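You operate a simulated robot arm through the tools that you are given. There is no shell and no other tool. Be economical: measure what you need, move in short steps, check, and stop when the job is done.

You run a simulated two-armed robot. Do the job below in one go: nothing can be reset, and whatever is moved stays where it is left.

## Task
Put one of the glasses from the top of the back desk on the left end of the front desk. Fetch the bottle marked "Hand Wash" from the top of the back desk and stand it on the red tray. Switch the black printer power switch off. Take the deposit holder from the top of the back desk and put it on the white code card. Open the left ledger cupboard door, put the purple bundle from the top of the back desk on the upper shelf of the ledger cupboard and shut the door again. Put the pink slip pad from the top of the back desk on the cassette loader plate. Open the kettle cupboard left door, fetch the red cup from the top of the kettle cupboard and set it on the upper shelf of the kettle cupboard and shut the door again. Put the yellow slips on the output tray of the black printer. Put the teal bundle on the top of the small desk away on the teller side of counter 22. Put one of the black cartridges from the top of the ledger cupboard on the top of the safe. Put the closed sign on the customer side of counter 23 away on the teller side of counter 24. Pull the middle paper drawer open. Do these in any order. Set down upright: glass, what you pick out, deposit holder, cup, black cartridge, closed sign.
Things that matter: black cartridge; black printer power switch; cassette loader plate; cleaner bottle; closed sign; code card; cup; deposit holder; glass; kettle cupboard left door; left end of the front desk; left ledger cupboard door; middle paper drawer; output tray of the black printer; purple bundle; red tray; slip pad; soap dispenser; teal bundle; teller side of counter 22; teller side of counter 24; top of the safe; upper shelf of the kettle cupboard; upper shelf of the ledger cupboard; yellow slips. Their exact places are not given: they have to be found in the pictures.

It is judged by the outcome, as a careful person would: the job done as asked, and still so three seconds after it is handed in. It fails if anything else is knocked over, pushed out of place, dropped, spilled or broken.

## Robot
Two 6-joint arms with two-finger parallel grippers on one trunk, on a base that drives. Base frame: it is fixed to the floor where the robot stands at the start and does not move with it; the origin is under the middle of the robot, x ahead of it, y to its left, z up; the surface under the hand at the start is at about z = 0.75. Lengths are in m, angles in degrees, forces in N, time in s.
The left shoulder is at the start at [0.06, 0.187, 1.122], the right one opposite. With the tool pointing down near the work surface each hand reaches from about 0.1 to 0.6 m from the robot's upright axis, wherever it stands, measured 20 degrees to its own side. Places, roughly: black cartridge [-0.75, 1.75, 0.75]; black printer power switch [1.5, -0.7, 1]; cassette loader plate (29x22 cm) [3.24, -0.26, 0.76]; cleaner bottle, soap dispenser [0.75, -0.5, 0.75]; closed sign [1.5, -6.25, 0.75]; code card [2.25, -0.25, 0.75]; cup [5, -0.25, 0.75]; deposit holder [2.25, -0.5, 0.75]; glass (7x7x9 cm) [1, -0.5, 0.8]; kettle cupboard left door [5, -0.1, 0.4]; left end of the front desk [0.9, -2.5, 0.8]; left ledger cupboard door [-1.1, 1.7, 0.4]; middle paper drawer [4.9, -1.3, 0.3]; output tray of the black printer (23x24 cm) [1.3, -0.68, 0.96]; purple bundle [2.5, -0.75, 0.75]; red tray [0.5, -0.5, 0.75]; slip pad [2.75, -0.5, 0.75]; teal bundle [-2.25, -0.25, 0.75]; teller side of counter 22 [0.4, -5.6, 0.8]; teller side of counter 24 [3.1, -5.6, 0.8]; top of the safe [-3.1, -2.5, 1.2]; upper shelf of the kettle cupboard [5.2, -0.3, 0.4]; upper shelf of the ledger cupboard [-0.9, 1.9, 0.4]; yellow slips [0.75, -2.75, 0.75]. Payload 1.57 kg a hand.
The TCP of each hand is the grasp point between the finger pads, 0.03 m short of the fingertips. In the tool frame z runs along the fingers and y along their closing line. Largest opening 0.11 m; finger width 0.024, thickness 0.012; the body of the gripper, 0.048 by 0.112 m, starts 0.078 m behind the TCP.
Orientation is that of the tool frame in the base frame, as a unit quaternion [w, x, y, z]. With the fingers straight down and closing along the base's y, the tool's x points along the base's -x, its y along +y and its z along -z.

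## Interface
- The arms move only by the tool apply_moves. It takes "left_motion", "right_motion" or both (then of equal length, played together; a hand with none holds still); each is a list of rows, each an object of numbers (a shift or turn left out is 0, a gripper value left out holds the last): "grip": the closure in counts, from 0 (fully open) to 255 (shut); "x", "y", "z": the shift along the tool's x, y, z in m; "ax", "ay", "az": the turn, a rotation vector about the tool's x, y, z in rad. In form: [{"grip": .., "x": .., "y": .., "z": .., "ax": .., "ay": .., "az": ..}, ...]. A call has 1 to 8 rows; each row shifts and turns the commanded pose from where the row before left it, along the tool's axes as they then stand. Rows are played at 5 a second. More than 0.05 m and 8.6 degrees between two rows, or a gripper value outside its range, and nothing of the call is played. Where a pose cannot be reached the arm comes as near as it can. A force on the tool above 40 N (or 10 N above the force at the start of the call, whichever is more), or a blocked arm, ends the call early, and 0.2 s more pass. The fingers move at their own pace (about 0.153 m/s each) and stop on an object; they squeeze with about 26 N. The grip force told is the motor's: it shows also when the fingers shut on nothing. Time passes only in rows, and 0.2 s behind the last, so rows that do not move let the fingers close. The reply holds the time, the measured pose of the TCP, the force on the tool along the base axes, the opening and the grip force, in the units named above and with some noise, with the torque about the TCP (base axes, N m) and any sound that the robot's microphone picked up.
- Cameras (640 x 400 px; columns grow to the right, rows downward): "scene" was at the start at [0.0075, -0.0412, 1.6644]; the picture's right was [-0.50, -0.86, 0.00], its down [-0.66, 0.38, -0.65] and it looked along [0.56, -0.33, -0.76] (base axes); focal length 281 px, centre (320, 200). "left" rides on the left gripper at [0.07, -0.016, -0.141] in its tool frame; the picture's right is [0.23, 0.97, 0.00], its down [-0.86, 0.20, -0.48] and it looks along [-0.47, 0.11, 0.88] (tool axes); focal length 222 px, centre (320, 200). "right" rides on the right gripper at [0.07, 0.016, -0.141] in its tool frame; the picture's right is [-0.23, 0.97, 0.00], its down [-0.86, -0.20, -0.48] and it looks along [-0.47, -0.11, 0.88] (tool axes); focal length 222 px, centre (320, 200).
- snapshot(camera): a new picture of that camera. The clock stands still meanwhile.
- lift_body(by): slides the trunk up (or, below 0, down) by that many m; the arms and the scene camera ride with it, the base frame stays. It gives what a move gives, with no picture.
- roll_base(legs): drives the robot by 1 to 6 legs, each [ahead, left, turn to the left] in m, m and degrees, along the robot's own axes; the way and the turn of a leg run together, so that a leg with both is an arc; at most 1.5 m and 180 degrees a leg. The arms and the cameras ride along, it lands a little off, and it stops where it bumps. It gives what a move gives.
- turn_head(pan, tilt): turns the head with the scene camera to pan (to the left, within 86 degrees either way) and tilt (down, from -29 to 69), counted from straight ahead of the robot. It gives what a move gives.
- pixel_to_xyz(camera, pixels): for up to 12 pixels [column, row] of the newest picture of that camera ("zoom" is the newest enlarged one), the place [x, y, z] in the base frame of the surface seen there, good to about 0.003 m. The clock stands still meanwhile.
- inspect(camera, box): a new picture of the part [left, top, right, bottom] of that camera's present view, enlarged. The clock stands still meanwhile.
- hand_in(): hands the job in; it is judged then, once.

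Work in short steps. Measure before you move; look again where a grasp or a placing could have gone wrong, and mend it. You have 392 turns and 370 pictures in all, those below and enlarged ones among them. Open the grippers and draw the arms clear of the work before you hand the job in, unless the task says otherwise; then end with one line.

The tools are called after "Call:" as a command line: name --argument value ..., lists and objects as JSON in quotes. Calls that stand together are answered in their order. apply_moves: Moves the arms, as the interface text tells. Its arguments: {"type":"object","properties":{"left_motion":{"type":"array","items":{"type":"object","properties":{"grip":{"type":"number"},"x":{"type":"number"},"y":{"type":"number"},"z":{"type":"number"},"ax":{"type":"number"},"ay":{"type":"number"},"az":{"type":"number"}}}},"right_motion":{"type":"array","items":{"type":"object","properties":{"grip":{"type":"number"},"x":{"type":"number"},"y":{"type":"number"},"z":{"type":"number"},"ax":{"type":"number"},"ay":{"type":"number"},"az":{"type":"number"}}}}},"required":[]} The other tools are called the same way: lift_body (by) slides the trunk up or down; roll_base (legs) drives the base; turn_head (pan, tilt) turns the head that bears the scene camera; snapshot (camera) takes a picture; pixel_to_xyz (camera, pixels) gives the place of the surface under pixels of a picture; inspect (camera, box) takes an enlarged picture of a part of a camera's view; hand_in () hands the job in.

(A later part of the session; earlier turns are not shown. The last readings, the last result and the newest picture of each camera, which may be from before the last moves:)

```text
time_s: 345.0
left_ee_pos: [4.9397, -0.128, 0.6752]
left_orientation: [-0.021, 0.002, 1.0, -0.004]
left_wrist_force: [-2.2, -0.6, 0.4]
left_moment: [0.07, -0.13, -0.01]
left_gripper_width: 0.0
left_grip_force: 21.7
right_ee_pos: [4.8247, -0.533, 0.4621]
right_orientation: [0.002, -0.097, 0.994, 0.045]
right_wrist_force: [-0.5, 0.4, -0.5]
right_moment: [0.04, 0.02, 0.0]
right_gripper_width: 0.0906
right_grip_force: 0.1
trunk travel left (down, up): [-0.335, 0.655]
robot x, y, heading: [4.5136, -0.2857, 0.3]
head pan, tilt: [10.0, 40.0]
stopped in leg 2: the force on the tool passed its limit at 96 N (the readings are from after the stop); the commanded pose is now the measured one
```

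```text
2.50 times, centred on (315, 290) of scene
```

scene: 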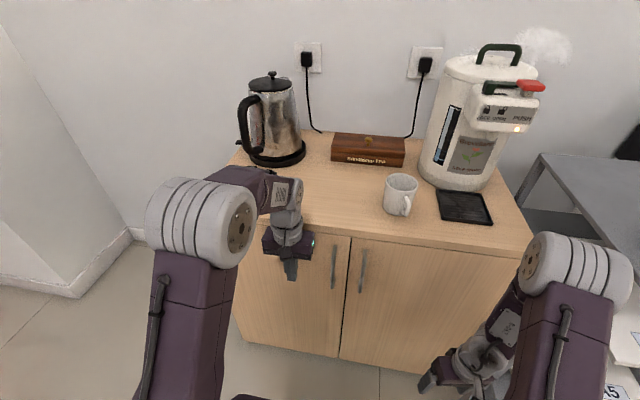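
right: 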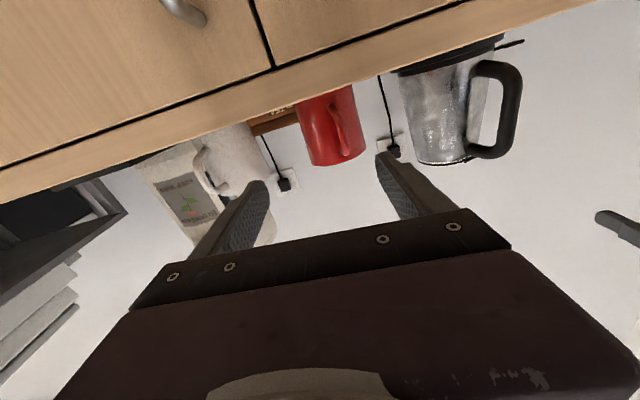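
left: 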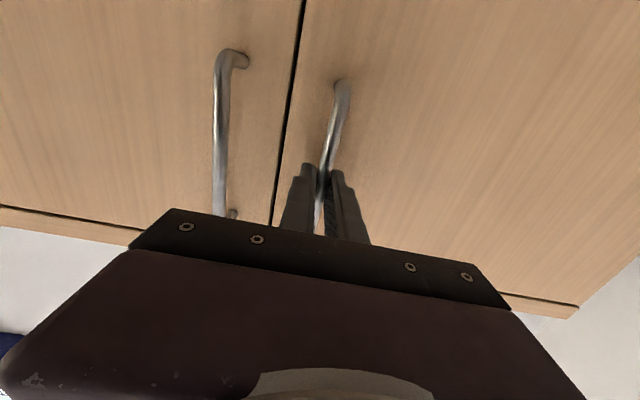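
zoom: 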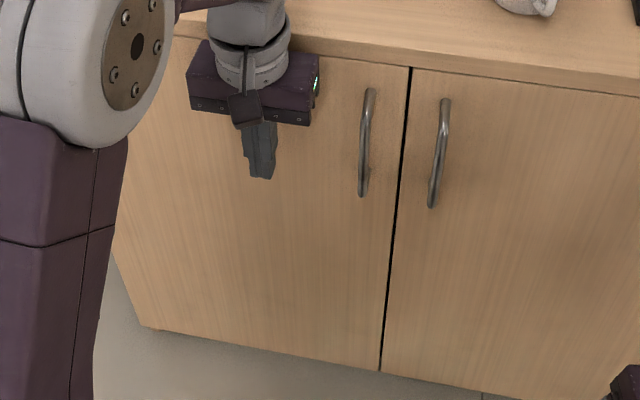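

Both doors are flush: shut. Now the middle paper drawer: I back off, strafe right in front of the copier and look.

Call:
roll_base --legs '[[-0.4, 0, 0], [0, -0.75, 0]]'

Call:
turn_head --pan -15 --tilt 40

Call:
snapshot --camera "scene"

```text
time_s: 351.1
left_ee_pos: [4.5467, -0.8695, 0.6753]
left_orientation: [-0.021, 0.003, 1.0, -0.004]
left_wrist_force: [-0.5, -0.2, 0.0]
left_moment: [0.02, -0.02, 0.01]
left_gripper_width: 0.0
left_grip_force: 21.4
right_ee_pos: [4.4315, -1.2742, 0.4612]
right_orientation: [0.002, -0.093, 0.995, 0.046]
right_wrist_force: [0.0, -0.3, 0.1]
right_moment: [-0.03, 0.0, -0.02]
right_gripper_width: 0.0907
right_grip_force: 0.0
trunk travel left (down, up): [-0.335, 0.655]
robot x, y, heading: [4.1172, -1.029, -0.3]
head pan, tilt: [10.0, 40.0]
```

```text
time_s: 352.0
left_ee_pos: [4.548, -0.869, 0.6756]
left_orientation: [-0.022, 0.002, 1.0, -0.004]
left_wrist_force: [-0.1, 0.2, -0.2]
left_moment: [0.01, -0.03, 0.0]
left_gripper_width: 0.0
left_grip_force: 21.1
right_ee_pos: [4.4311, -1.2727, 0.462]
right_orientation: [0.001, -0.093, 0.995, 0.046]
right_wrist_force: [0.0, 0.7, -0.3]
right_moment: [-0.02, 0.0, 0.01]
right_gripper_width: 0.0906
right_grip_force: 0.0
trunk travel left (down, up): [-0.335, 0.655]
robot x, y, heading: [4.1221, -1.0306, 0.1]
head pan, tilt: [-15.0, 40.0]
```

```text
236 pictures are left
```

scene: 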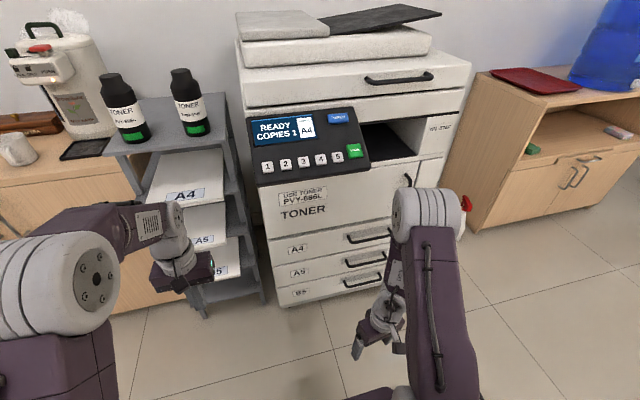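

Three drawers: A4, A5, B5; the middle is A5. I zoom in and measure its handle.

Call:
inspect --camera "scene" --box '[260, 200, 420, 310]'

Call:
pixel_to_xyz --camera "scene" --pixels '[[346, 264], [365, 262], [384, 256], [366, 255], [350, 241], [372, 238], [365, 282], [340, 282], [310, 272], [330, 270], [300, 300], [385, 262]]'

```text
3.64 times, centred on (340, 255) of scene
```

zoom: 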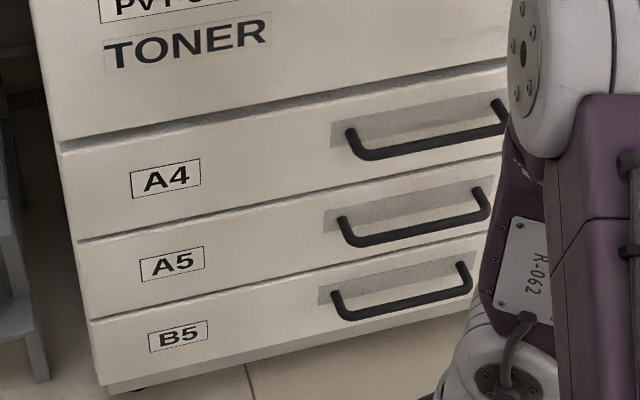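

```text
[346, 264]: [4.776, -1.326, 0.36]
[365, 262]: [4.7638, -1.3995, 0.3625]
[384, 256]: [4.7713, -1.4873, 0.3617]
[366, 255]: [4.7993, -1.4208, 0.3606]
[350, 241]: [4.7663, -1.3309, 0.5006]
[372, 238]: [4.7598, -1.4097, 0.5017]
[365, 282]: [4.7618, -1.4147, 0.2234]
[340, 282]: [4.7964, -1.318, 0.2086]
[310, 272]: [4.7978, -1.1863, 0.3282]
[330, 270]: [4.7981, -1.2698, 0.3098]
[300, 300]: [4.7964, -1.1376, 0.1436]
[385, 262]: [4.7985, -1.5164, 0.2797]
```

The A5 handle is a horizontal bar at (4.764, -1.41, 0.3625), 16 cm wide. I'll take it with the right hand horizontal and closing vertically: back off 0.2 m, rotate.

Call:
roll_base --legs '[[-0.18, 0, 0]]'

Call:
apply_moves --right_motion '[{"az": 0.1463, "grip": 120}, {"az": 0.1463}, {"az": 0.1463}, {"az": 0.1463}, {"az": 0.1463}, {"az": 0.1463}, {"az": 0.1463}, {"az": 0.1463}]'

Call:
apply_moves --right_motion '[{"az": 0.1463}, {"az": 0.1463}, {"az": 0.1463}, {"az": 0.1463}, {"ax": -0.1428, "y": 0.0297, "z": 0.0043}, {"ax": -0.1428, "y": 0.0288, "z": 0.0085}, {"ax": -0.1428, "y": 0.0273, "z": 0.0124}, {"ax": -0.1428, "y": 0.0252, "z": 0.0162}]'

Call:
apply_moves --right_motion '[{"ax": -0.1428, "y": 0.0227, "z": 0.0196}, {"ax": -0.1428, "y": 0.0196, "z": 0.0227}, {"ax": -0.1428, "y": 0.0162, "z": 0.0252}, {"ax": -0.1428, "y": 0.0124, "z": 0.0273}, {"ax": -0.1428, "y": 0.0085, "z": 0.0288}, {"ax": -0.1428, "y": 0.0043, "z": 0.0297}, {"ax": -0.1428, "z": 0.03}]'

Call:
snapshot --camera "scene"

```text
time_s: 353.5
left_ee_pos: [4.3714, -0.8711, 0.6757]
left_orientation: [-0.019, 0.003, 1.0, -0.004]
left_wrist_force: [0.0, 0.3, 0.4]
left_moment: [0.02, -0.05, 0.03]
left_gripper_width: 0.0001
left_grip_force: 21.5
right_ee_pos: [4.2545, -1.2745, 0.4618]
right_orientation: [0.003, -0.092, 0.995, 0.047]
right_wrist_force: [-0.7, 0.2, -0.5]
right_moment: [-0.01, 0.0, 0.03]
right_gripper_width: 0.0906
right_grip_force: 0.0
trunk travel left (down, up): [-0.335, 0.655]
robot x, y, heading: [3.9466, -1.0295, 0.1]
head pan, tilt: [-15.0, 40.0]
```

```text
time_s: 355.3
left_ee_pos: [4.3729, -0.8697, 0.6765]
left_orientation: [-0.021, 0.003, 1.0, -0.005]
left_wrist_force: [-0.7, 0.9, 0.8]
left_moment: [0.03, 0.01, 0.01]
left_gripper_width: 0.0002
left_grip_force: 20.8
right_ee_pos: [4.255, -1.2743, 0.4615]
right_orientation: [-0.024, 0.474, 0.879, 0.039]
right_wrist_force: [0.9, 0.2, 0.1]
right_moment: [-0.01, 0.02, 0.01]
right_gripper_width: 0.0583
right_grip_force: 0.0
trunk travel left (down, up): [-0.335, 0.655]
robot x, y, heading: [3.9469, -1.0304, -0.0]
head pan, tilt: [-15.0, 40.0]
```

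```text
time_s: 357.1
left_ee_pos: [4.3728, -0.8703, 0.6759]
left_orientation: [-0.021, 0.003, 1.0, -0.004]
left_wrist_force: [0.4, -1.3, 0.3]
left_moment: [0.02, -0.01, -0.03]
left_gripper_width: 0.0001
left_grip_force: 21.1
right_ee_pos: [4.3737, -1.2714, 0.4448]
right_orientation: [0.167, 0.686, 0.67, 0.229]
right_wrist_force: [0.5, -0.6, 0.7]
right_moment: [-0.02, -0.01, 0.01]
right_gripper_width: 0.0579
right_grip_force: 0.0
trunk travel left (down, up): [-0.335, 0.655]
robot x, y, heading: [3.9461, -1.0257, -0.0]
head pan, tilt: [-15.0, 40.0]
```

```text
time_s: 358.7
left_ee_pos: [4.3728, -0.8707, 0.6746]
left_orientation: [-0.021, 0.003, 1.0, -0.005]
left_wrist_force: [-0.6, -0.1, -0.1]
left_moment: [0.01, 0.0, -0.06]
left_gripper_width: 0.0
left_grip_force: 21.6
right_ee_pos: [4.5753, -1.3012, 0.412]
right_orientation: [0.472, 0.521, 0.48, 0.524]
right_wrist_force: [-0.2, -0.2, 0.5]
right_moment: [0.01, 0.08, 0.03]
right_gripper_width: 0.0581
right_grip_force: 0.0
right hand out of reach, approached as far as the arm can: row 5, 6, 7
trunk travel left (down, up): [-0.335, 0.655]
robot x, y, heading: [3.941, -1.0266, 0.1]
head pan, tilt: [-15.0, 40.0]
```

```text
234 pictures are left
```

scene: 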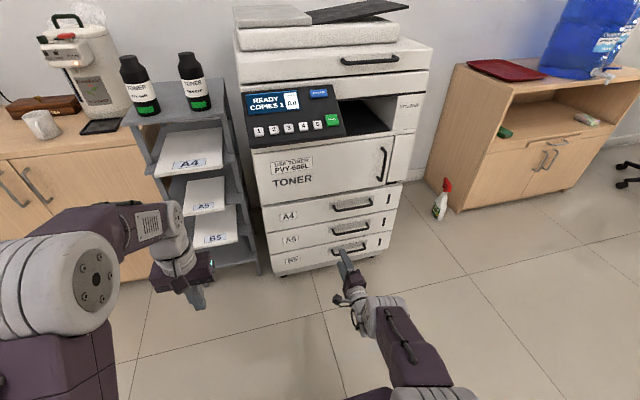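

The right hand points +x with fingers closing vertically. I lower the trunk 5 cm and strafe right to line up with the bar.

Call:
lift_body --by -0.05

Call:
roll_base --legs '[[0, -0.108, 0], [0.1, 0, 0]]'

Call:
snapshot --camera "right"

Call:
inspect --camera "scene" --box '[250, 180, 450, 320]'

```text
time_s: 359.6
left_ee_pos: [4.3709, -0.8696, 0.6253]
left_orientation: [-0.021, 0.003, 1.0, -0.004]
left_wrist_force: [0.0, 0.6, 1.1]
left_moment: [0.03, 0.01, 0.03]
left_gripper_width: 0.0003
left_grip_force: 21.6
right_ee_pos: [4.5751, -1.3009, 0.364]
right_orientation: [0.473, 0.521, 0.48, 0.523]
right_wrist_force: [-0.2, -0.3, -0.2]
right_moment: [0.03, 0.01, 0.0]
right_gripper_width: 0.0583
right_grip_force: 0.0
trunk travel left (down, up): [-0.285, 0.705]
robot x, y, heading: [3.9443, -1.0267, 0.0]
head pan, tilt: [-15.0, 40.0]
```

```text
time_s: 361.5
left_ee_pos: [4.4697, -0.9773, 0.6258]
left_orientation: [-0.021, 0.005, 1.0, -0.005]
left_wrist_force: [-0.3, 0.5, 0.2]
left_moment: [0.02, 0.0, -0.03]
left_gripper_width: 0.0001
left_grip_force: 21.8
right_ee_pos: [4.6729, -1.4079, 0.362]
right_orientation: [0.474, 0.522, 0.479, 0.523]
right_wrist_force: [0.5, 0.4, -0.6]
right_moment: [-0.02, -0.03, 0.0]
right_gripper_width: 0.0581
right_grip_force: 0.0
trunk travel left (down, up): [-0.285, 0.705]
robot x, y, heading: [4.043, -1.1342, -0.3]
head pan, tilt: [-15.0, 40.0]
```

```text
233 pictures are left
```

right: 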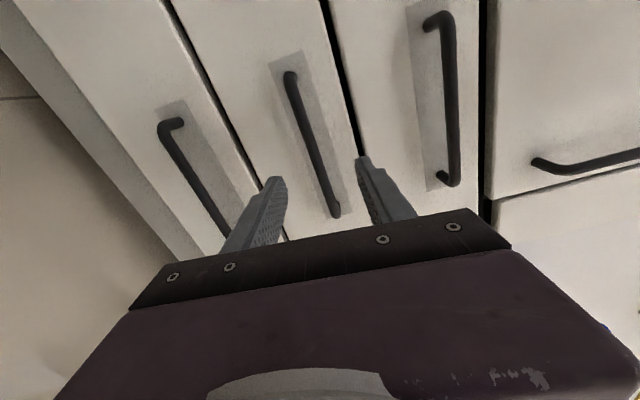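

```text
2.86 times, centred on (350, 250) of scene
```

zoom: 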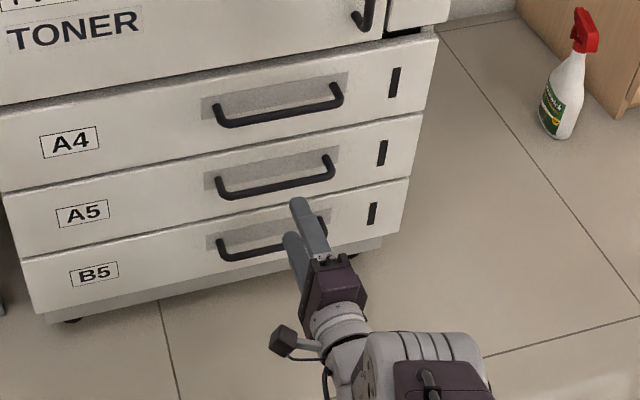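

The fingers straddle the A5 bar. I advance 8.3 cm and close.

Call:
roll_base --legs '[[0.083, 0, 0]]'

Call:
apply_moves --right_motion '[{"grip": 255}, {}, {}]'

Call:
snapshot --camera "right"

```text
time_s: 362.6
left_ee_pos: [4.5554, -0.9771, 0.625]
left_orientation: [-0.021, 0.005, 1.0, -0.005]
left_wrist_force: [0.3, 0.8, 0.4]
left_moment: [0.0, 0.0, 0.01]
left_gripper_width: 0.0001
left_grip_force: 21.4
right_ee_pos: [4.7586, -1.4083, 0.3624]
right_orientation: [0.473, 0.521, 0.481, 0.523]
right_wrist_force: [0.3, -0.7, -0.7]
right_moment: [0.01, 0.0, 0.02]
right_gripper_width: 0.0582
right_grip_force: 0.1
trunk travel left (down, up): [-0.285, 0.705]
robot x, y, heading: [4.1286, -1.1351, -0.0]
head pan, tilt: [-15.0, 40.0]
```

```text
time_s: 363.4
left_ee_pos: [4.5574, -0.9774, 0.6232]
left_orientation: [-0.023, 0.004, 1.0, -0.003]
left_wrist_force: [-0.1, 0.2, -1.0]
left_moment: [0.02, 0.02, 0.02]
left_gripper_width: 0.0002
left_grip_force: 21.3
right_ee_pos: [4.7586, -1.4066, 0.3571]
right_orientation: [0.47, 0.525, 0.482, 0.52]
right_wrist_force: [0.6, 4.5, -26.4]
right_moment: [-0.78, 0.05, -0.25]
right_gripper_width: 0.014
right_grip_force: 30.4
trunk travel left (down, up): [-0.285, 0.705]
robot x, y, heading: [4.1298, -1.1337, -0.2]
head pan, tilt: [-15.0, 40.0]
```

```text
231 pictures are left
```

right: 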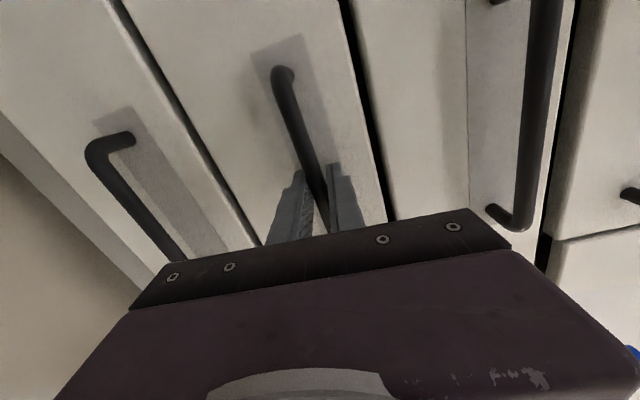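

Gripped the bar. I pull the drawer by driving back.

Call:
roll_base --legs '[[-0.1, 0, 0], [-0.12, 0, 0]]'

Call:
snapshot --camera "scene"

```text
time_s: 365.4
left_ee_pos: [4.336, -0.9772, 0.6245]
left_orientation: [-0.024, 0.006, 1.0, -0.003]
left_wrist_force: [-0.3, 0.2, 0.5]
left_moment: [0.01, 0.02, -0.02]
left_gripper_width: 0.0
left_grip_force: 21.4
right_ee_pos: [4.5362, -1.408, 0.3572]
right_orientation: [0.469, 0.524, 0.484, 0.521]
right_wrist_force: [-1.6, 22.6, -29.9]
right_moment: [-0.68, 0.11, -0.18]
right_gripper_width: 0.0137
right_grip_force: 30.1
trunk travel left (down, up): [-0.285, 0.705]
robot x, y, heading: [3.9061, -1.1346, -0.2]
head pan, tilt: [-15.0, 40.0]
```

```text
230 pictures are left
```

scene: 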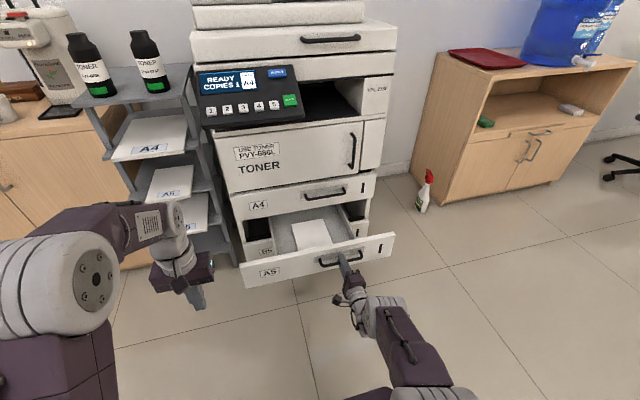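

Open by 22 cm; I pull a little more, then release.

Call:
roll_base --legs '[[-0.07, 0, 0]]'

Call:
apply_moves --right_motion '[{"grip": 120}, {}]'

Call:
roll_base --legs '[[-0.12, 0, 0]]'

Call:
snapshot --camera "scene"

```text
time_s: 366.4
left_ee_pos: [4.2639, -0.9793, 0.6244]
left_orientation: [-0.022, 0.006, 1.0, -0.004]
left_wrist_force: [-0.3, 0.3, -0.3]
left_moment: [0.02, -0.01, -0.02]
left_gripper_width: 0.0003
left_grip_force: 21.2
right_ee_pos: [4.4644, -1.408, 0.3574]
right_orientation: [0.469, 0.525, 0.484, 0.521]
right_wrist_force: [-2.4, 6.3, -15.7]
right_moment: [-0.77, 0.11, 0.18]
right_gripper_width: 0.0136
right_grip_force: 30.6
trunk travel left (down, up): [-0.285, 0.705]
robot x, y, heading: [3.8342, -1.132, -0.6]
head pan, tilt: [-15.0, 40.0]
```

```text
time_s: 367.0
left_ee_pos: [4.2623, -0.9787, 0.6256]
left_orientation: [-0.021, 0.008, 1.0, -0.004]
left_wrist_force: [0.5, -0.9, 0.3]
left_moment: [0.01, 0.0, -0.03]
left_gripper_width: 0.0001
left_grip_force: 21.2
right_ee_pos: [4.4627, -1.4072, 0.3592]
right_orientation: [0.469, 0.525, 0.483, 0.52]
right_wrist_force: [-0.3, 0.4, -0.2]
right_moment: [-0.03, 0.03, 0.02]
right_gripper_width: 0.0582
right_grip_force: 0.0
trunk travel left (down, up): [-0.285, 0.705]
robot x, y, heading: [3.8353, -1.1342, -0.3]
head pan, tilt: [-15.0, 40.0]
```

```text
time_s: 368.3
left_ee_pos: [4.1434, -0.9777, 0.6262]
left_orientation: [-0.02, 0.005, 1.0, -0.004]
left_wrist_force: [0.3, -0.4, 0.3]
left_moment: [0.01, 0.02, -0.02]
left_gripper_width: 0.0001
left_grip_force: 21.4
right_ee_pos: [4.3434, -1.4061, 0.3595]
right_orientation: [0.471, 0.524, 0.482, 0.521]
right_wrist_force: [0.2, 0.2, -1.1]
right_moment: [-0.02, -0.02, 0.03]
right_gripper_width: 0.0581
right_grip_force: 0.0
trunk travel left (down, up): [-0.285, 0.705]
robot x, y, heading: [3.7189, -1.1341, -0.2]
head pan, tilt: [-15.0, 40.0]
```

```text
229 pictures are left
```

scene: 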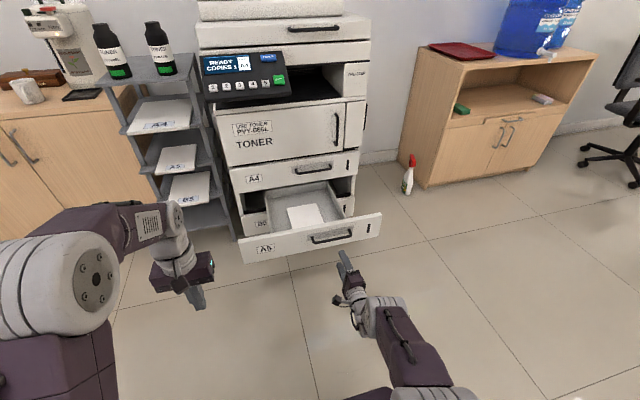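

The drawer is open. Now the purple bundle: I raise the trunk, roll the right hand to close sideways, and lift it.

Call:
lift_body --by 0.4

Call:
lift_body --by 0.065

Call:
apply_moves --right_motion '[{"az": -0.1428, "y": 0.04}, {"az": -0.1428}, {"az": -0.1428}, {"az": -0.1428}, {"az": -0.1428}, {"az": -0.1428}, {"az": -0.1428}, {"az": -0.1428}]'

Call:
apply_moves --right_motion '[{"az": -0.1428}, {"az": -0.1428}, {"az": -0.1428}, {"x": -0.045}, {"x": -0.045}, {"x": -0.045}, {"x": -0.045}]' --left_motion '[{"grip": 0}, {}, {}, {}, {}, {}, {}]'

```text
time_s: 372.1
left_ee_pos: [4.1443, -0.9774, 1.0259]
left_orientation: [-0.021, 0.007, 1.0, -0.004]
left_wrist_force: [0.5, 0.7, 0.2]
left_moment: [0.0, 0.0, 0.0]
left_gripper_width: 0.0001
left_grip_force: 21.7
right_ee_pos: [4.3438, -1.4061, 0.7581]
right_orientation: [0.469, 0.525, 0.484, 0.52]
right_wrist_force: [-0.3, 0.4, -0.2]
right_moment: [0.02, -0.02, 0.0]
right_gripper_width: 0.0582
right_grip_force: 0.0
trunk travel left (down, up): [-0.685, 0.305]
robot x, y, heading: [3.7176, -1.1328, -0.4]
head pan, tilt: [-15.0, 40.0]
```

```text
time_s: 373.1
left_ee_pos: [4.1446, -0.9784, 1.091]
left_orientation: [-0.021, 0.006, 1.0, -0.005]
left_wrist_force: [-0.4, -0.1, 0.0]
left_moment: [0.01, 0.01, 0.0]
left_gripper_width: 0.0
left_grip_force: 21.1
right_ee_pos: [4.3441, -1.4069, 0.8232]
right_orientation: [0.469, 0.525, 0.483, 0.52]
right_wrist_force: [0.5, -0.5, 0.4]
right_moment: [0.03, -0.02, 0.01]
right_gripper_width: 0.0582
right_grip_force: 0.1
trunk travel left (down, up): [-0.75, 0.24]
robot x, y, heading: [3.7164, -1.1326, -0.1]
head pan, tilt: [-15.0, 40.0]
```

```text
time_s: 374.9
left_ee_pos: [4.1447, -0.9779, 1.0914]
left_orientation: [-0.021, 0.006, 1.0, -0.004]
left_wrist_force: [0.5, 0.0, -0.6]
left_moment: [-0.03, 0.03, -0.01]
left_gripper_width: 0.0
left_grip_force: 21.3
right_ee_pos: [4.3441, -1.4097, 0.8631]
right_orientation: [0.677, 0.18, 0.69, 0.182]
right_wrist_force: [-0.5, 0.1, 0.6]
right_moment: [0.0, -0.01, -0.03]
right_gripper_width: 0.0578
right_grip_force: 0.2
trunk travel left (down, up): [-0.75, 0.24]
robot x, y, heading: [3.7172, -1.1366, -0.4]
head pan, tilt: [-15.0, 40.0]
```

```text
time_s: 376.5
left_ee_pos: [4.143, -0.977, 1.0906]
left_orientation: [-0.02, 0.006, 1.0, -0.004]
left_wrist_force: [-0.4, 0.6, -0.1]
left_moment: [-0.01, -0.03, 0.0]
left_gripper_width: 0.1099
left_grip_force: 0.1
right_ee_pos: [4.3458, -1.429, 1.0441]
right_orientation: [0.701, 0.028, 0.712, 0.035]
right_wrist_force: [-0.1, 0.0, 0.3]
right_moment: [0.01, 0.0, -0.01]
right_gripper_width: 0.0581
right_grip_force: 0.0
trunk travel left (down, up): [-0.75, 0.24]
robot x, y, heading: [3.7151, -1.1339, -0.0]
head pan, tilt: [-15.0, 40.0]
```

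I drive back along the aisle and turn to the desk.

Call:
roll_base --legs '[[0, -0.1, 0], [-1.0, 0, 0], [0, 0, 90]]'

Call:
turn_head --pan 0 --tilt 55

Call:
snapshot --camera "scene"

```text
time_s: 386.1
left_ee_pos: [2.5918, -0.8028, 1.0907]
left_orientation: [-0.012, -0.696, 0.718, -0.017]
left_wrist_force: [0.0, -0.1, 0.0]
left_moment: [0.02, 0.0, 0.02]
left_gripper_width: 0.1096
left_grip_force: 0.0
right_ee_pos: [3.045, -0.6104, 1.0434]
right_orientation: [0.475, -0.478, 0.529, 0.515]
right_wrist_force: [0.3, 0.0, 0.3]
right_moment: [-0.01, -0.03, 0.0]
right_gripper_width: 0.0581
right_grip_force: 0.3
trunk travel left (down, up): [-0.75, 0.24]
robot x, y, heading: [2.7391, -1.2359, 88.4]
head pan, tilt: [-15.0, 40.0]
```

```text
time_s: 386.9
left_ee_pos: [2.591, -0.8021, 1.0907]
left_orientation: [-0.012, -0.695, 0.719, -0.017]
left_wrist_force: [0.4, -0.5, 0.4]
left_moment: [0.04, -0.03, 0.02]
left_gripper_width: 0.1103
left_grip_force: 0.1
right_ee_pos: [3.0454, -0.6097, 1.0432]
right_orientation: [0.475, -0.477, 0.53, 0.516]
right_wrist_force: [-0.2, 0.0, 0.1]
right_moment: [0.01, 0.02, 0.01]
right_gripper_width: 0.0577
right_grip_force: 0.2
trunk travel left (down, up): [-0.75, 0.24]
robot x, y, heading: [2.7365, -1.232, 88.7]
head pan, tilt: [0.0, 55.0]
```

```text
228 pictures are left
```

scene: 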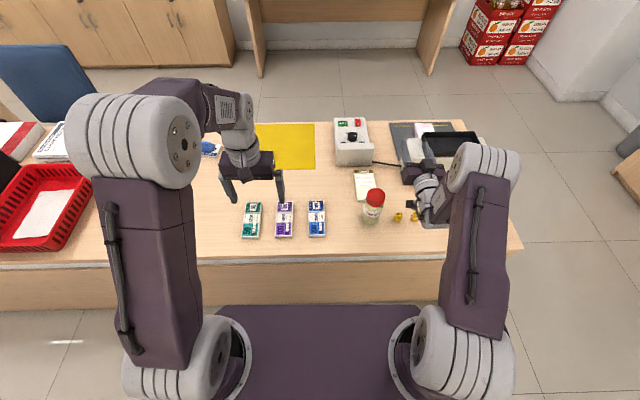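

I measure the purple bundle (285,220) and its neighbours.

Call:
inspect --camera "scene" --box '[220, 180, 350, 250]'

Call:
pixel_to_xyz --camera "scene" --pixels '[[278, 204], [293, 204], [277, 233], [292, 233], [262, 206], [259, 234], [309, 204], [308, 232], [285, 218], [285, 239]]'

```text
4.92 times, centred on (285, 215) of scene
```

zoom: 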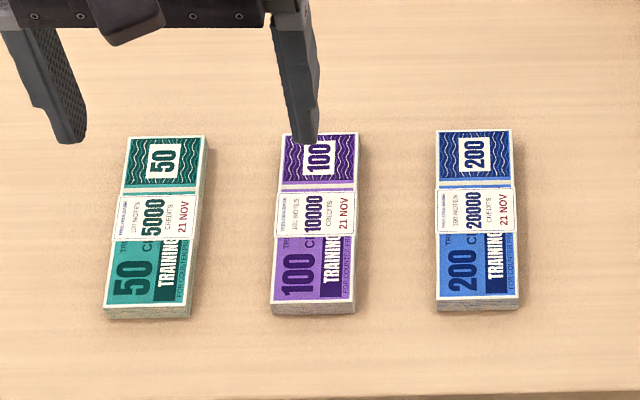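

```text
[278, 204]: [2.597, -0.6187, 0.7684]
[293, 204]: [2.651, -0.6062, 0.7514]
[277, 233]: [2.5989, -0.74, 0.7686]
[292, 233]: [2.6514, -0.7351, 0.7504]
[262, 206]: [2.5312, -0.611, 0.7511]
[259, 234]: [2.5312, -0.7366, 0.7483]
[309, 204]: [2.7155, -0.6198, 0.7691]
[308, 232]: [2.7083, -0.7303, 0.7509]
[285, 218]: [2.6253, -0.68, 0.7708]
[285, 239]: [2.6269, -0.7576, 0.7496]
```

Purple bundle: x 2.597–2.652, y -0.745…-0.61, top 0.770, with ~6 cm gaps on each side. I'll grip it with the left hand pitched 45°, so it can later go flat onto the shelf.

Call:
apply_moves --left_motion '[{"ay": -0.131, "x": -0.0178, "z": 0.0023, "y": -0.0057}, {"ay": -0.131, "x": -0.0174, "z": 0.0047, "y": -0.0057}, {"ay": -0.131, "x": -0.0166, "z": 0.0069, "y": -0.0057}, {"ay": -0.131, "x": -0.0156, "z": 0.009, "y": -0.0057}, {"ay": -0.131, "x": -0.0143, "z": 0.011, "y": -0.0057}, {"ay": -0.131, "x": -0.0127, "z": 0.0127, "y": -0.0057}]'

Call:
apply_moves --left_motion '[{"x": 0.0308, "z": 0.0308}, {"x": 0.0308, "z": 0.0308}, {"x": 0.0308, "z": 0.0308}, {"x": 0.0308, "z": 0.0308}]'

Call:
snapshot --camera "scene"

Call:
snapshot --camera "left"

```text
time_s: 388.3
left_ee_pos: [2.6081, -0.7186, 1.0748]
left_orientation: [0.189, -0.673, 0.683, 0.214]
left_wrist_force: [-0.2, 0.0, 0.3]
left_moment: [-0.01, 0.0, 0.05]
left_gripper_width: 0.1098
left_grip_force: 0.0
left hand out of reach, approached as far as the arm can: row 5, 6
right_ee_pos: [3.0453, -0.6099, 1.0431]
right_orientation: [0.475, -0.478, 0.529, 0.516]
right_wrist_force: [1.2, 0.6, -0.4]
right_moment: [-0.01, 0.02, 0.01]
right_gripper_width: 0.0582
right_grip_force: 0.1
trunk travel left (down, up): [-0.75, 0.24]
robot x, y, heading: [2.7416, -1.23, 88.5]
head pan, tilt: [0.0, 55.0]
```

```text
time_s: 389.3
left_ee_pos: [2.5929, -0.7417, 0.9106]
left_orientation: [0.182, -0.672, 0.684, 0.218]
left_wrist_force: [-0.5, 0.5, 0.2]
left_moment: [-0.04, -0.04, -0.01]
left_gripper_width: 0.1098
left_grip_force: 0.0
left hand out of reach, approached as far as the arm can: row 4
right_ee_pos: [3.0448, -0.6091, 1.0427]
right_orientation: [0.475, -0.478, 0.53, 0.515]
right_wrist_force: [0.0, 0.2, -0.1]
right_moment: [-0.01, 0.0, -0.03]
right_gripper_width: 0.058
right_grip_force: 0.1
trunk travel left (down, up): [-0.75, 0.24]
robot x, y, heading: [2.7384, -1.2294, 88.7]
head pan, tilt: [0.0, 55.0]
```

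```text
226 pictures are left
```

scene: 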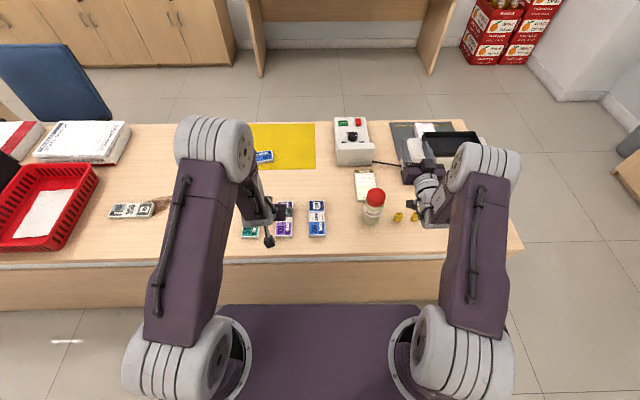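

```text
225 pictures are left
```

left: 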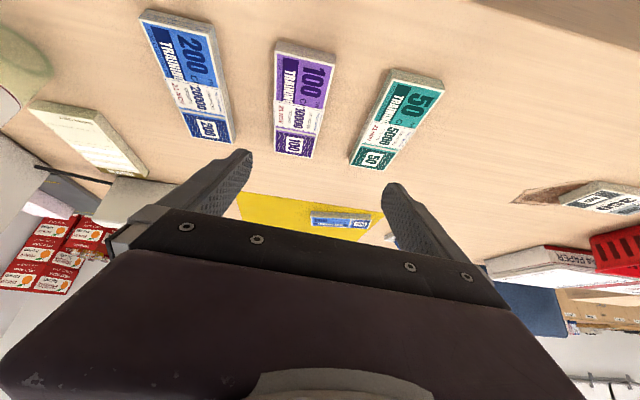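

The wrist is too close; I back the base 10 cm and reach forward with more pitch.

Call:
roll_base --legs '[[-0.1, 0, 1.3]]'

Call:
apply_moves --left_motion '[{"x": -0.025, "z": 0.016, "y": -0.01, "ay": -0.06}, {"x": -0.025, "z": 0.018, "y": -0.01, "ay": -0.06}, {"x": -0.023, "z": 0.02, "y": -0.008, "ay": -0.06}, {"x": -0.022, "z": 0.021, "ay": -0.04}, {"x": -0.011, "z": 0.011}]'

Call:
snapshot --camera "left"

```text
time_s: 390.4
left_ee_pos: [2.5809, -0.8441, 0.9113]
left_orientation: [-0.18, 0.679, -0.677, -0.22]
left_wrist_force: [-0.1, -1.0, 0.7]
left_moment: [-0.04, -0.02, 0.01]
left_gripper_width: 0.1097
left_grip_force: 0.1
right_ee_pos: [3.0315, -0.7017, 1.0428]
right_orientation: [0.469, -0.483, 0.525, 0.521]
right_wrist_force: [0.4, -0.2, -0.6]
right_moment: [-0.01, -0.03, 0.02]
right_gripper_width: 0.0581
right_grip_force: 0.2
trunk travel left (down, up): [-0.75, 0.24]
robot x, y, heading: [2.7374, -1.3298, 89.9]
head pan, tilt: [0.0, 55.0]
```

```text
time_s: 391.6
left_ee_pos: [2.6076, -0.7057, 0.9097]
left_orientation: [0.253, -0.65, 0.654, 0.293]
left_wrist_force: [0.5, -0.4, 0.1]
left_moment: [0.01, -0.01, 0.03]
left_gripper_width: 0.1102
left_grip_force: 0.1
right_ee_pos: [3.031, -0.7035, 1.043]
right_orientation: [0.47, -0.483, 0.525, 0.521]
right_wrist_force: [-0.5, -0.7, -0.3]
right_moment: [0.0, -0.02, 0.01]
right_gripper_width: 0.0582
right_grip_force: 0.1
trunk travel left (down, up): [-0.75, 0.24]
robot x, y, heading: [2.7356, -1.3312, 89.8]
head pan, tilt: [0.0, 55.0]
```

```text
224 pictures are left
```

left: 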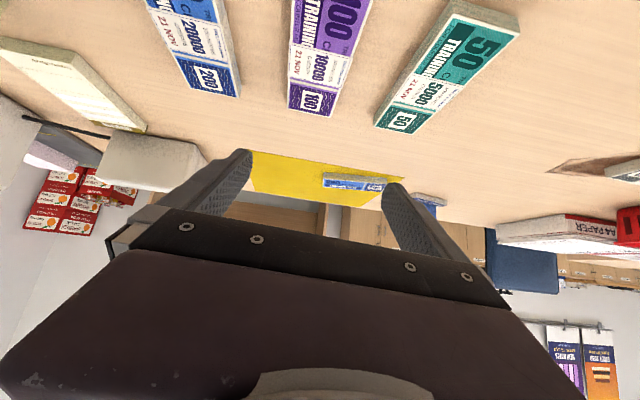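

Pitch is now 45°. I correct a 4° yaw, centre on x=2.6245, and descend.

Call:
apply_moves --left_motion '[{"ax": 0.049, "az": 0.049, "y": -0.017}, {"x": -0.0099, "z": 0.0099}, {"x": 0.0226, "z": 0.0226}, {"x": 0.0226, "z": 0.0226}, {"x": 0.02, "z": 0.02}]'

Call:
snapshot --camera "left"

Call:
snapshot --camera "scene"

```text
time_s: 392.8
left_ee_pos: [2.6185, -0.6913, 0.8166]
left_orientation: [0.263, -0.627, 0.677, 0.283]
left_wrist_force: [-0.5, -0.5, 0.0]
left_moment: [-0.01, 0.0, 0.0]
left_gripper_width: 0.1104
left_grip_force: 0.1
right_ee_pos: [3.0305, -0.7017, 1.0438]
right_orientation: [0.469, -0.482, 0.525, 0.521]
right_wrist_force: [-0.1, -0.2, -0.1]
right_moment: [-0.02, -0.02, 0.01]
right_gripper_width: 0.0581
right_grip_force: 0.1
trunk travel left (down, up): [-0.75, 0.24]
robot x, y, heading: [2.7371, -1.329, 89.7]
head pan, tilt: [0.0, 55.0]
```

```text
223 pictures are left
```

left: 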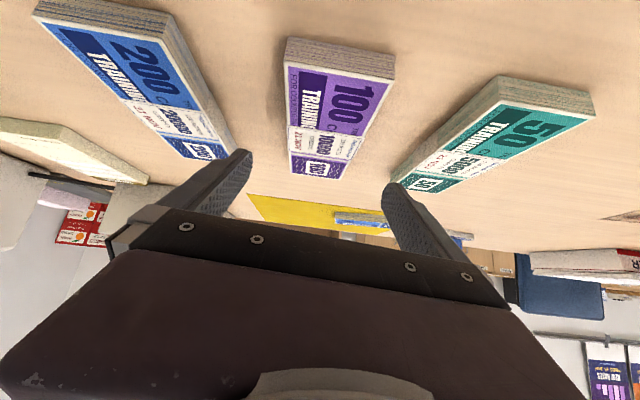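

```text
222 pictures are left
```

scene: 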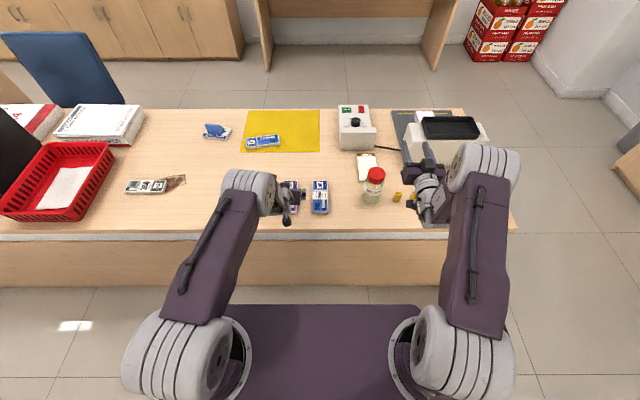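

Nearly there: I shift 5 mm and descend the last 3.4 cm, then grip.

Call:
apply_moves --left_motion '[{"y": -0.006, "x": 0.012, "z": 0.012}, {"x": 0.012, "z": 0.012}, {"grip": 255}, {}, {}]'

Call:
snapshot --camera "left"

```text
time_s: 394.0
left_ee_pos: [2.6241, -0.6929, 0.7826]
left_orientation: [0.262, -0.627, 0.677, 0.283]
left_wrist_force: [-0.9, -0.3, 1.3]
left_moment: [0.1, -0.05, 0.07]
left_gripper_width: 0.0604
left_grip_force: 26.0
right_ee_pos: [3.0318, -0.7018, 1.0427]
right_orientation: [0.469, -0.483, 0.525, 0.521]
right_wrist_force: [-0.3, 0.3, -0.5]
right_moment: [0.02, 0.01, -0.01]
right_gripper_width: 0.0581
right_grip_force: 0.1
trunk travel left (down, up): [-0.75, 0.24]
robot x, y, heading: [2.7383, -1.3325, 89.9]
head pan, tilt: [0.0, 55.0]
```

```text
221 pictures are left
```

left: 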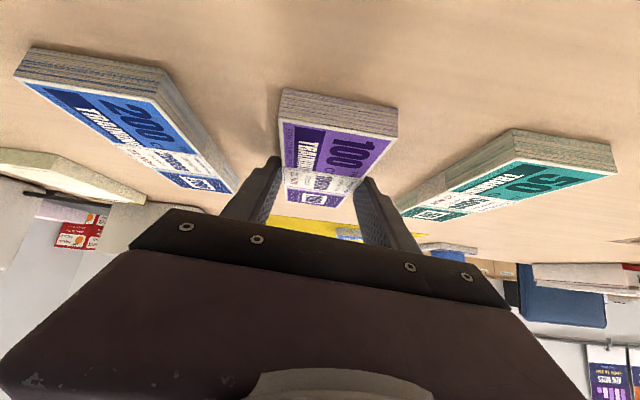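

Gripped at 6 cm. I lift vertically.

Call:
apply_moves --left_motion '[{"x": -0.03, "z": -0.03}, {"x": -0.03, "z": -0.03}, {"x": -0.03, "z": -0.03}, {"x": -0.03, "z": -0.03}, {"x": -0.03, "z": -0.03}]'

Call:
snapshot --camera "scene"

```text
time_s: 395.2
left_ee_pos: [2.6372, -0.6955, 0.9965]
left_orientation: [0.262, -0.627, 0.677, 0.283]
left_wrist_force: [-0.1, 0.9, -1.3]
left_moment: [-0.01, 0.03, 0.01]
left_gripper_width: 0.0599
left_grip_force: 25.6
right_ee_pos: [3.0313, -0.7025, 1.0436]
right_orientation: [0.47, -0.483, 0.524, 0.521]
right_wrist_force: [0.3, -0.3, -0.2]
right_moment: [0.02, -0.04, -0.04]
right_gripper_width: 0.0582
right_grip_force: 0.0
trunk travel left (down, up): [-0.75, 0.24]
robot x, y, heading: [2.7344, -1.3324, 89.7]
head pan, tilt: [0.0, 55.0]
```

```text
220 pictures are left
```

scene: 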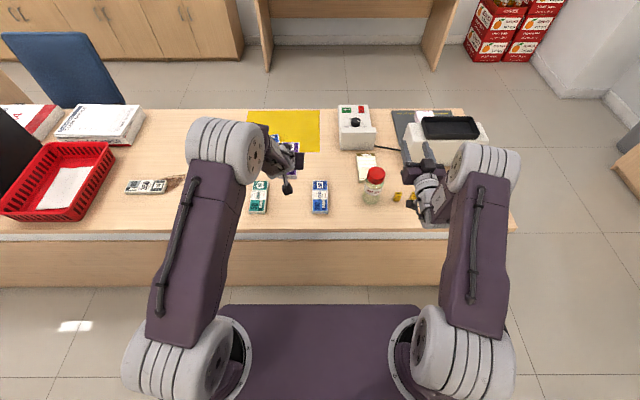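

Held. I raise the trunk so the hands pass over the printer, and drive left along the aisle then north toward the ledger cupboards.

Call:
lift_body --by 0.22

Call:
roll_base --legs '[[0.07, 0, 0], [0, 1.5, 0], [0, 1.5, 0], [0, 0.1, 0]]'

Call:
turn_head --pan 25 --tilt 30

Call:
snapshot --camera "scene"

```text
time_s: 397.6
left_ee_pos: [2.6388, -0.6945, 1.2156]
left_orientation: [0.262, -0.627, 0.677, 0.282]
left_wrist_force: [0.2, 0.3, -1.1]
left_moment: [0.02, -0.01, 0.01]
left_gripper_width: 0.0598
left_grip_force: 25.8
right_ee_pos: [3.0313, -0.7027, 1.2633]
right_orientation: [0.469, -0.483, 0.525, 0.521]
right_wrist_force: [0.0, -1.4, -0.8]
right_moment: [0.0, 0.0, -0.02]
right_gripper_width: 0.058
right_grip_force: 0.1
trunk travel left (down, up): [-0.97, 0.02]
robot x, y, heading: [2.7353, -1.3326, 89.5]
head pan, tilt: [0.0, 55.0]
```

```text
time_s: 413.3
left_ee_pos: [-0.4286, -0.5903, 1.2153]
left_orientation: [0.262, -0.621, 0.682, 0.283]
left_wrist_force: [1.0, 1.2, -1.1]
left_moment: [-0.01, 0.05, 0.06]
left_gripper_width: 0.0593
left_grip_force: 25.8
right_ee_pos: [-0.0346, -0.6045, 1.2622]
right_orientation: [0.473, -0.476, 0.531, 0.518]
right_wrist_force: [1.2, -1.4, 0.0]
right_moment: [0.0, -0.01, 0.06]
right_gripper_width: 0.058
right_grip_force: 0.0
trunk travel left (down, up): [-0.97, 0.02]
robot x, y, heading: [-0.346, -1.2279, 88.6]
head pan, tilt: [0.0, 55.0]
```

```text
time_s: 414.2
left_ee_pos: [-0.4355, -0.5911, 1.2149]
left_orientation: [0.264, -0.622, 0.681, 0.28]
left_wrist_force: [-0.7, 0.3, -0.1]
left_moment: [0.0, -0.02, -0.03]
left_gripper_width: 0.059
left_grip_force: 26.2
right_ee_pos: [-0.0439, -0.6043, 1.264]
right_orientation: [0.473, -0.48, 0.528, 0.517]
right_wrist_force: [-0.5, 0.1, 0.5]
right_moment: [-0.02, 0.01, -0.01]
right_gripper_width: 0.0581
right_grip_force: 0.2
trunk travel left (down, up): [-0.97, 0.02]
robot x, y, heading: [-0.3441, -1.2295, 89.0]
head pan, tilt: [25.0, 30.0]
```

```text
219 pictures are left
```

scene: 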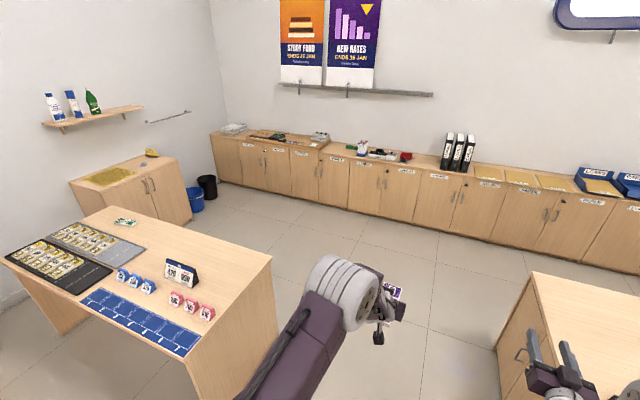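

I check the desk corner (530,275) position, then drive north.

Call:
pixel_to_xyz --camera "scene" --pixels '[[532, 275], [270, 258], [498, 350], [195, 398], [430, 220], [360, 205], [300, 190]]'

Call:
inspect --camera "scene" --box '[200, 100, 560, 280]'

```text
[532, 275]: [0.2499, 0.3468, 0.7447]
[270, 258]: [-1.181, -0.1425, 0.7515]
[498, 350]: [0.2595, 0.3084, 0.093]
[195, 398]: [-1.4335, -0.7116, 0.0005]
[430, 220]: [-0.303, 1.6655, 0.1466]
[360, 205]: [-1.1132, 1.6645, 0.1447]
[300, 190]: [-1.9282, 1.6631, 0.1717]
```

```text
1.78 times, centred on (380, 190) of scene
```

zoom: 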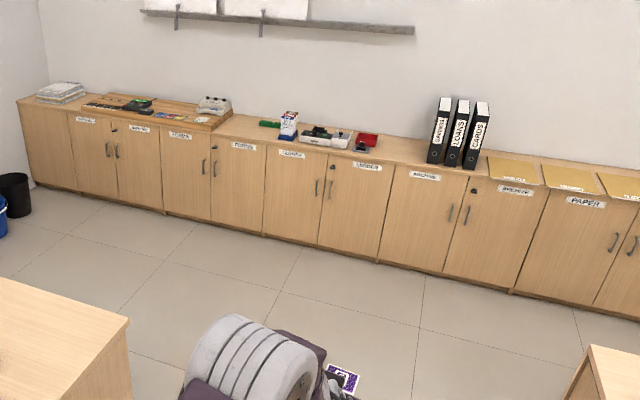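

I drive north to y≈0.6 and look at the ledger cupboard.

Call:
roll_base --legs '[[0, 0.1, 1], [1.4, 0, 0], [0.3, 0.2, 0]]'

Call:
turn_head --pan 15 --tilt 35

Call:
snapshot --camera "scene"

Call:
inspect --camera "scene" --box '[150, 100, 470, 350]'

```text
time_s: 423.8
left_ee_pos: [-0.7811, 1.0824, 1.2164]
left_orientation: [0.257, -0.639, 0.665, 0.289]
left_wrist_force: [0.5, -0.4, -0.3]
left_moment: [-0.01, 0.01, -0.01]
left_gripper_width: 0.0588
left_grip_force: 26.0
right_ee_pos: [-0.3883, 1.09, 1.2637]
right_orientation: [0.46, -0.492, 0.515, 0.53]
right_wrist_force: [0.5, 0.1, -0.2]
right_moment: [-0.03, 0.02, -0.03]
right_gripper_width: 0.0582
right_grip_force: 0.0
trunk travel left (down, up): [-0.97, 0.02]
robot x, y, heading: [-0.6636, 0.4527, 91.9]
head pan, tilt: [25.0, 30.0]
```

```text
time_s: 424.5
left_ee_pos: [-0.7817, 1.0855, 1.2153]
left_orientation: [0.257, -0.639, 0.665, 0.288]
left_wrist_force: [0.7, -0.5, -0.1]
left_moment: [-0.04, 0.02, -0.01]
left_gripper_width: 0.0591
left_grip_force: 25.9
right_ee_pos: [-0.3891, 1.0917, 1.2637]
right_orientation: [0.46, -0.493, 0.515, 0.529]
right_wrist_force: [0.3, -0.1, 0.6]
right_moment: [0.02, 0.02, 0.01]
right_gripper_width: 0.0582
right_grip_force: 0.1
trunk travel left (down, up): [-0.97, 0.02]
robot x, y, heading: [-0.6631, 0.4511, 91.9]
head pan, tilt: [15.0, 35.0]
```

```text
217 pictures are left
```

scene: 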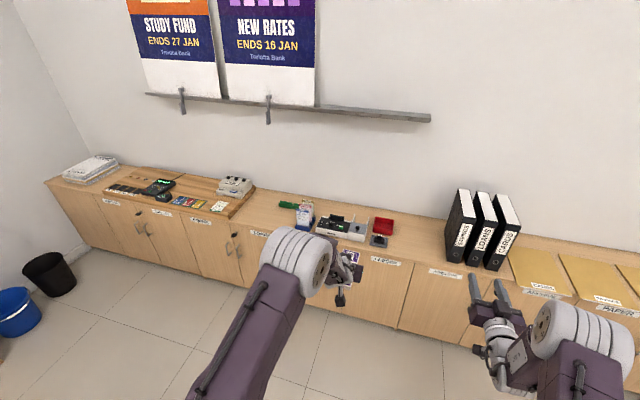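

```text
1.60 times, centred on (310, 225) of scene
```

zoom: 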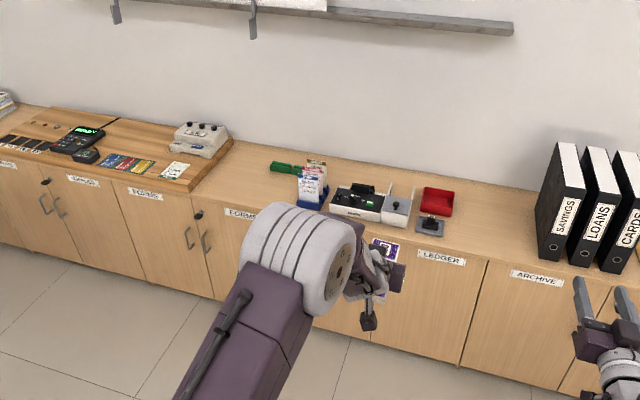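

I lower the trunk by 0.6 m, and fold the left hand (with the bundle) back to pointing down.

Call:
lift_body --by -0.4

Call:
lift_body --by -0.2

Call:
apply_moves --left_motion '[{"ay": 0.131, "x": 0.0238, "z": -0.0183}, {"ay": 0.131, "x": 0.026, "z": -0.015}, {"ay": 0.131, "x": 0.0277, "z": -0.0115}, {"ay": 0.131, "x": 0.029, "z": -0.0078}, {"ay": 0.131, "x": 0.0297, "z": -0.0039}, {"ay": 0.131, "x": 0.03}]'

Call:
turn_head --pan 20 --tilt 20

Call:
snapshot --camera "scene"

```text
time_s: 428.3
left_ee_pos: [-0.7828, 1.086, 0.8154]
left_orientation: [0.256, -0.64, 0.665, 0.287]
left_wrist_force: [-0.3, -0.9, -1.2]
left_moment: [0.01, 0.0, -0.01]
left_gripper_width: 0.0593
left_grip_force: 26.1
right_ee_pos: [-0.3892, 1.0923, 0.8631]
right_orientation: [0.46, -0.492, 0.517, 0.529]
right_wrist_force: [0.0, 0.1, -0.3]
right_moment: [-0.01, 0.02, 0.02]
right_gripper_width: 0.0581
right_grip_force: 0.0
trunk travel left (down, up): [-0.57, 0.42]
robot x, y, heading: [-0.662, 0.4487, 92.0]
head pan, tilt: [15.0, 35.0]
```

```text
time_s: 430.5
left_ee_pos: [-0.7826, 1.0856, 0.6148]
left_orientation: [0.256, -0.64, 0.665, 0.287]
left_wrist_force: [0.6, 0.7, -0.7]
left_moment: [-0.03, -0.05, 0.02]
left_gripper_width: 0.0592
left_grip_force: 25.9
right_ee_pos: [-0.3892, 1.0913, 0.664]
right_orientation: [0.46, -0.492, 0.516, 0.529]
right_wrist_force: [-0.1, 0.5, 0.3]
right_moment: [-0.01, -0.02, -0.02]
right_gripper_width: 0.058
right_grip_force: 0.1
trunk travel left (down, up): [-0.37, 0.62]
robot x, y, heading: [-0.6602, 0.4528, 91.8]
head pan, tilt: [15.0, 35.0]
```

```text
time_s: 431.9
left_ee_pos: [-0.7872, 0.9067, 0.5906]
left_orientation: [-0.019, -0.701, 0.713, 0.019]
left_wrist_force: [0.4, 0.7, -0.6]
left_moment: [0.01, 0.0, 0.02]
left_gripper_width: 0.0591
left_grip_force: 26.1
right_ee_pos: [-0.3895, 1.0913, 0.6638]
right_orientation: [0.46, -0.491, 0.517, 0.529]
right_wrist_force: [0.0, -0.2, -0.1]
right_moment: [0.0, 0.01, -0.01]
right_gripper_width: 0.0581
right_grip_force: 0.0
trunk travel left (down, up): [-0.37, 0.62]
robot x, y, heading: [-0.6575, 0.4511, 91.9]
head pan, tilt: [15.0, 35.0]
```

```text
time_s: 432.6
left_ee_pos: [-0.7871, 0.9061, 0.5911]
left_orientation: [-0.016, -0.7, 0.713, 0.02]
left_wrist_force: [0.1, 0.1, -1.1]
left_moment: [0.0, -0.02, 0.0]
left_gripper_width: 0.059
left_grip_force: 25.4
right_ee_pos: [-0.3899, 1.0922, 0.6641]
right_orientation: [0.46, -0.492, 0.516, 0.529]
right_wrist_force: [-0.6, -0.2, 0.0]
right_moment: [0.0, 0.01, 0.02]
right_gripper_width: 0.0582
right_grip_force: 0.3
trunk travel left (down, up): [-0.37, 0.62]
robot x, y, heading: [-0.661, 0.4507, 91.9]
head pan, tilt: [20.0, 20.0]
```

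```text
215 pictures are left
```

scene: 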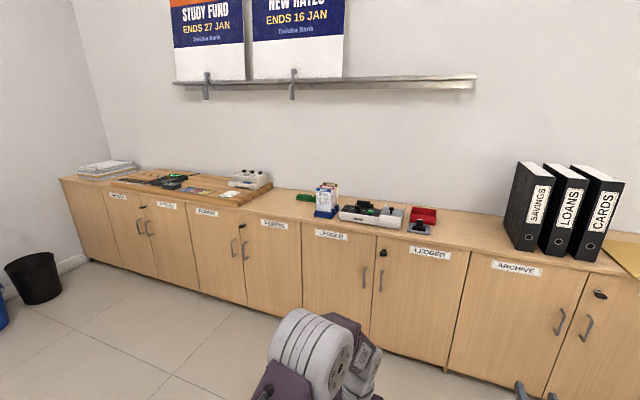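

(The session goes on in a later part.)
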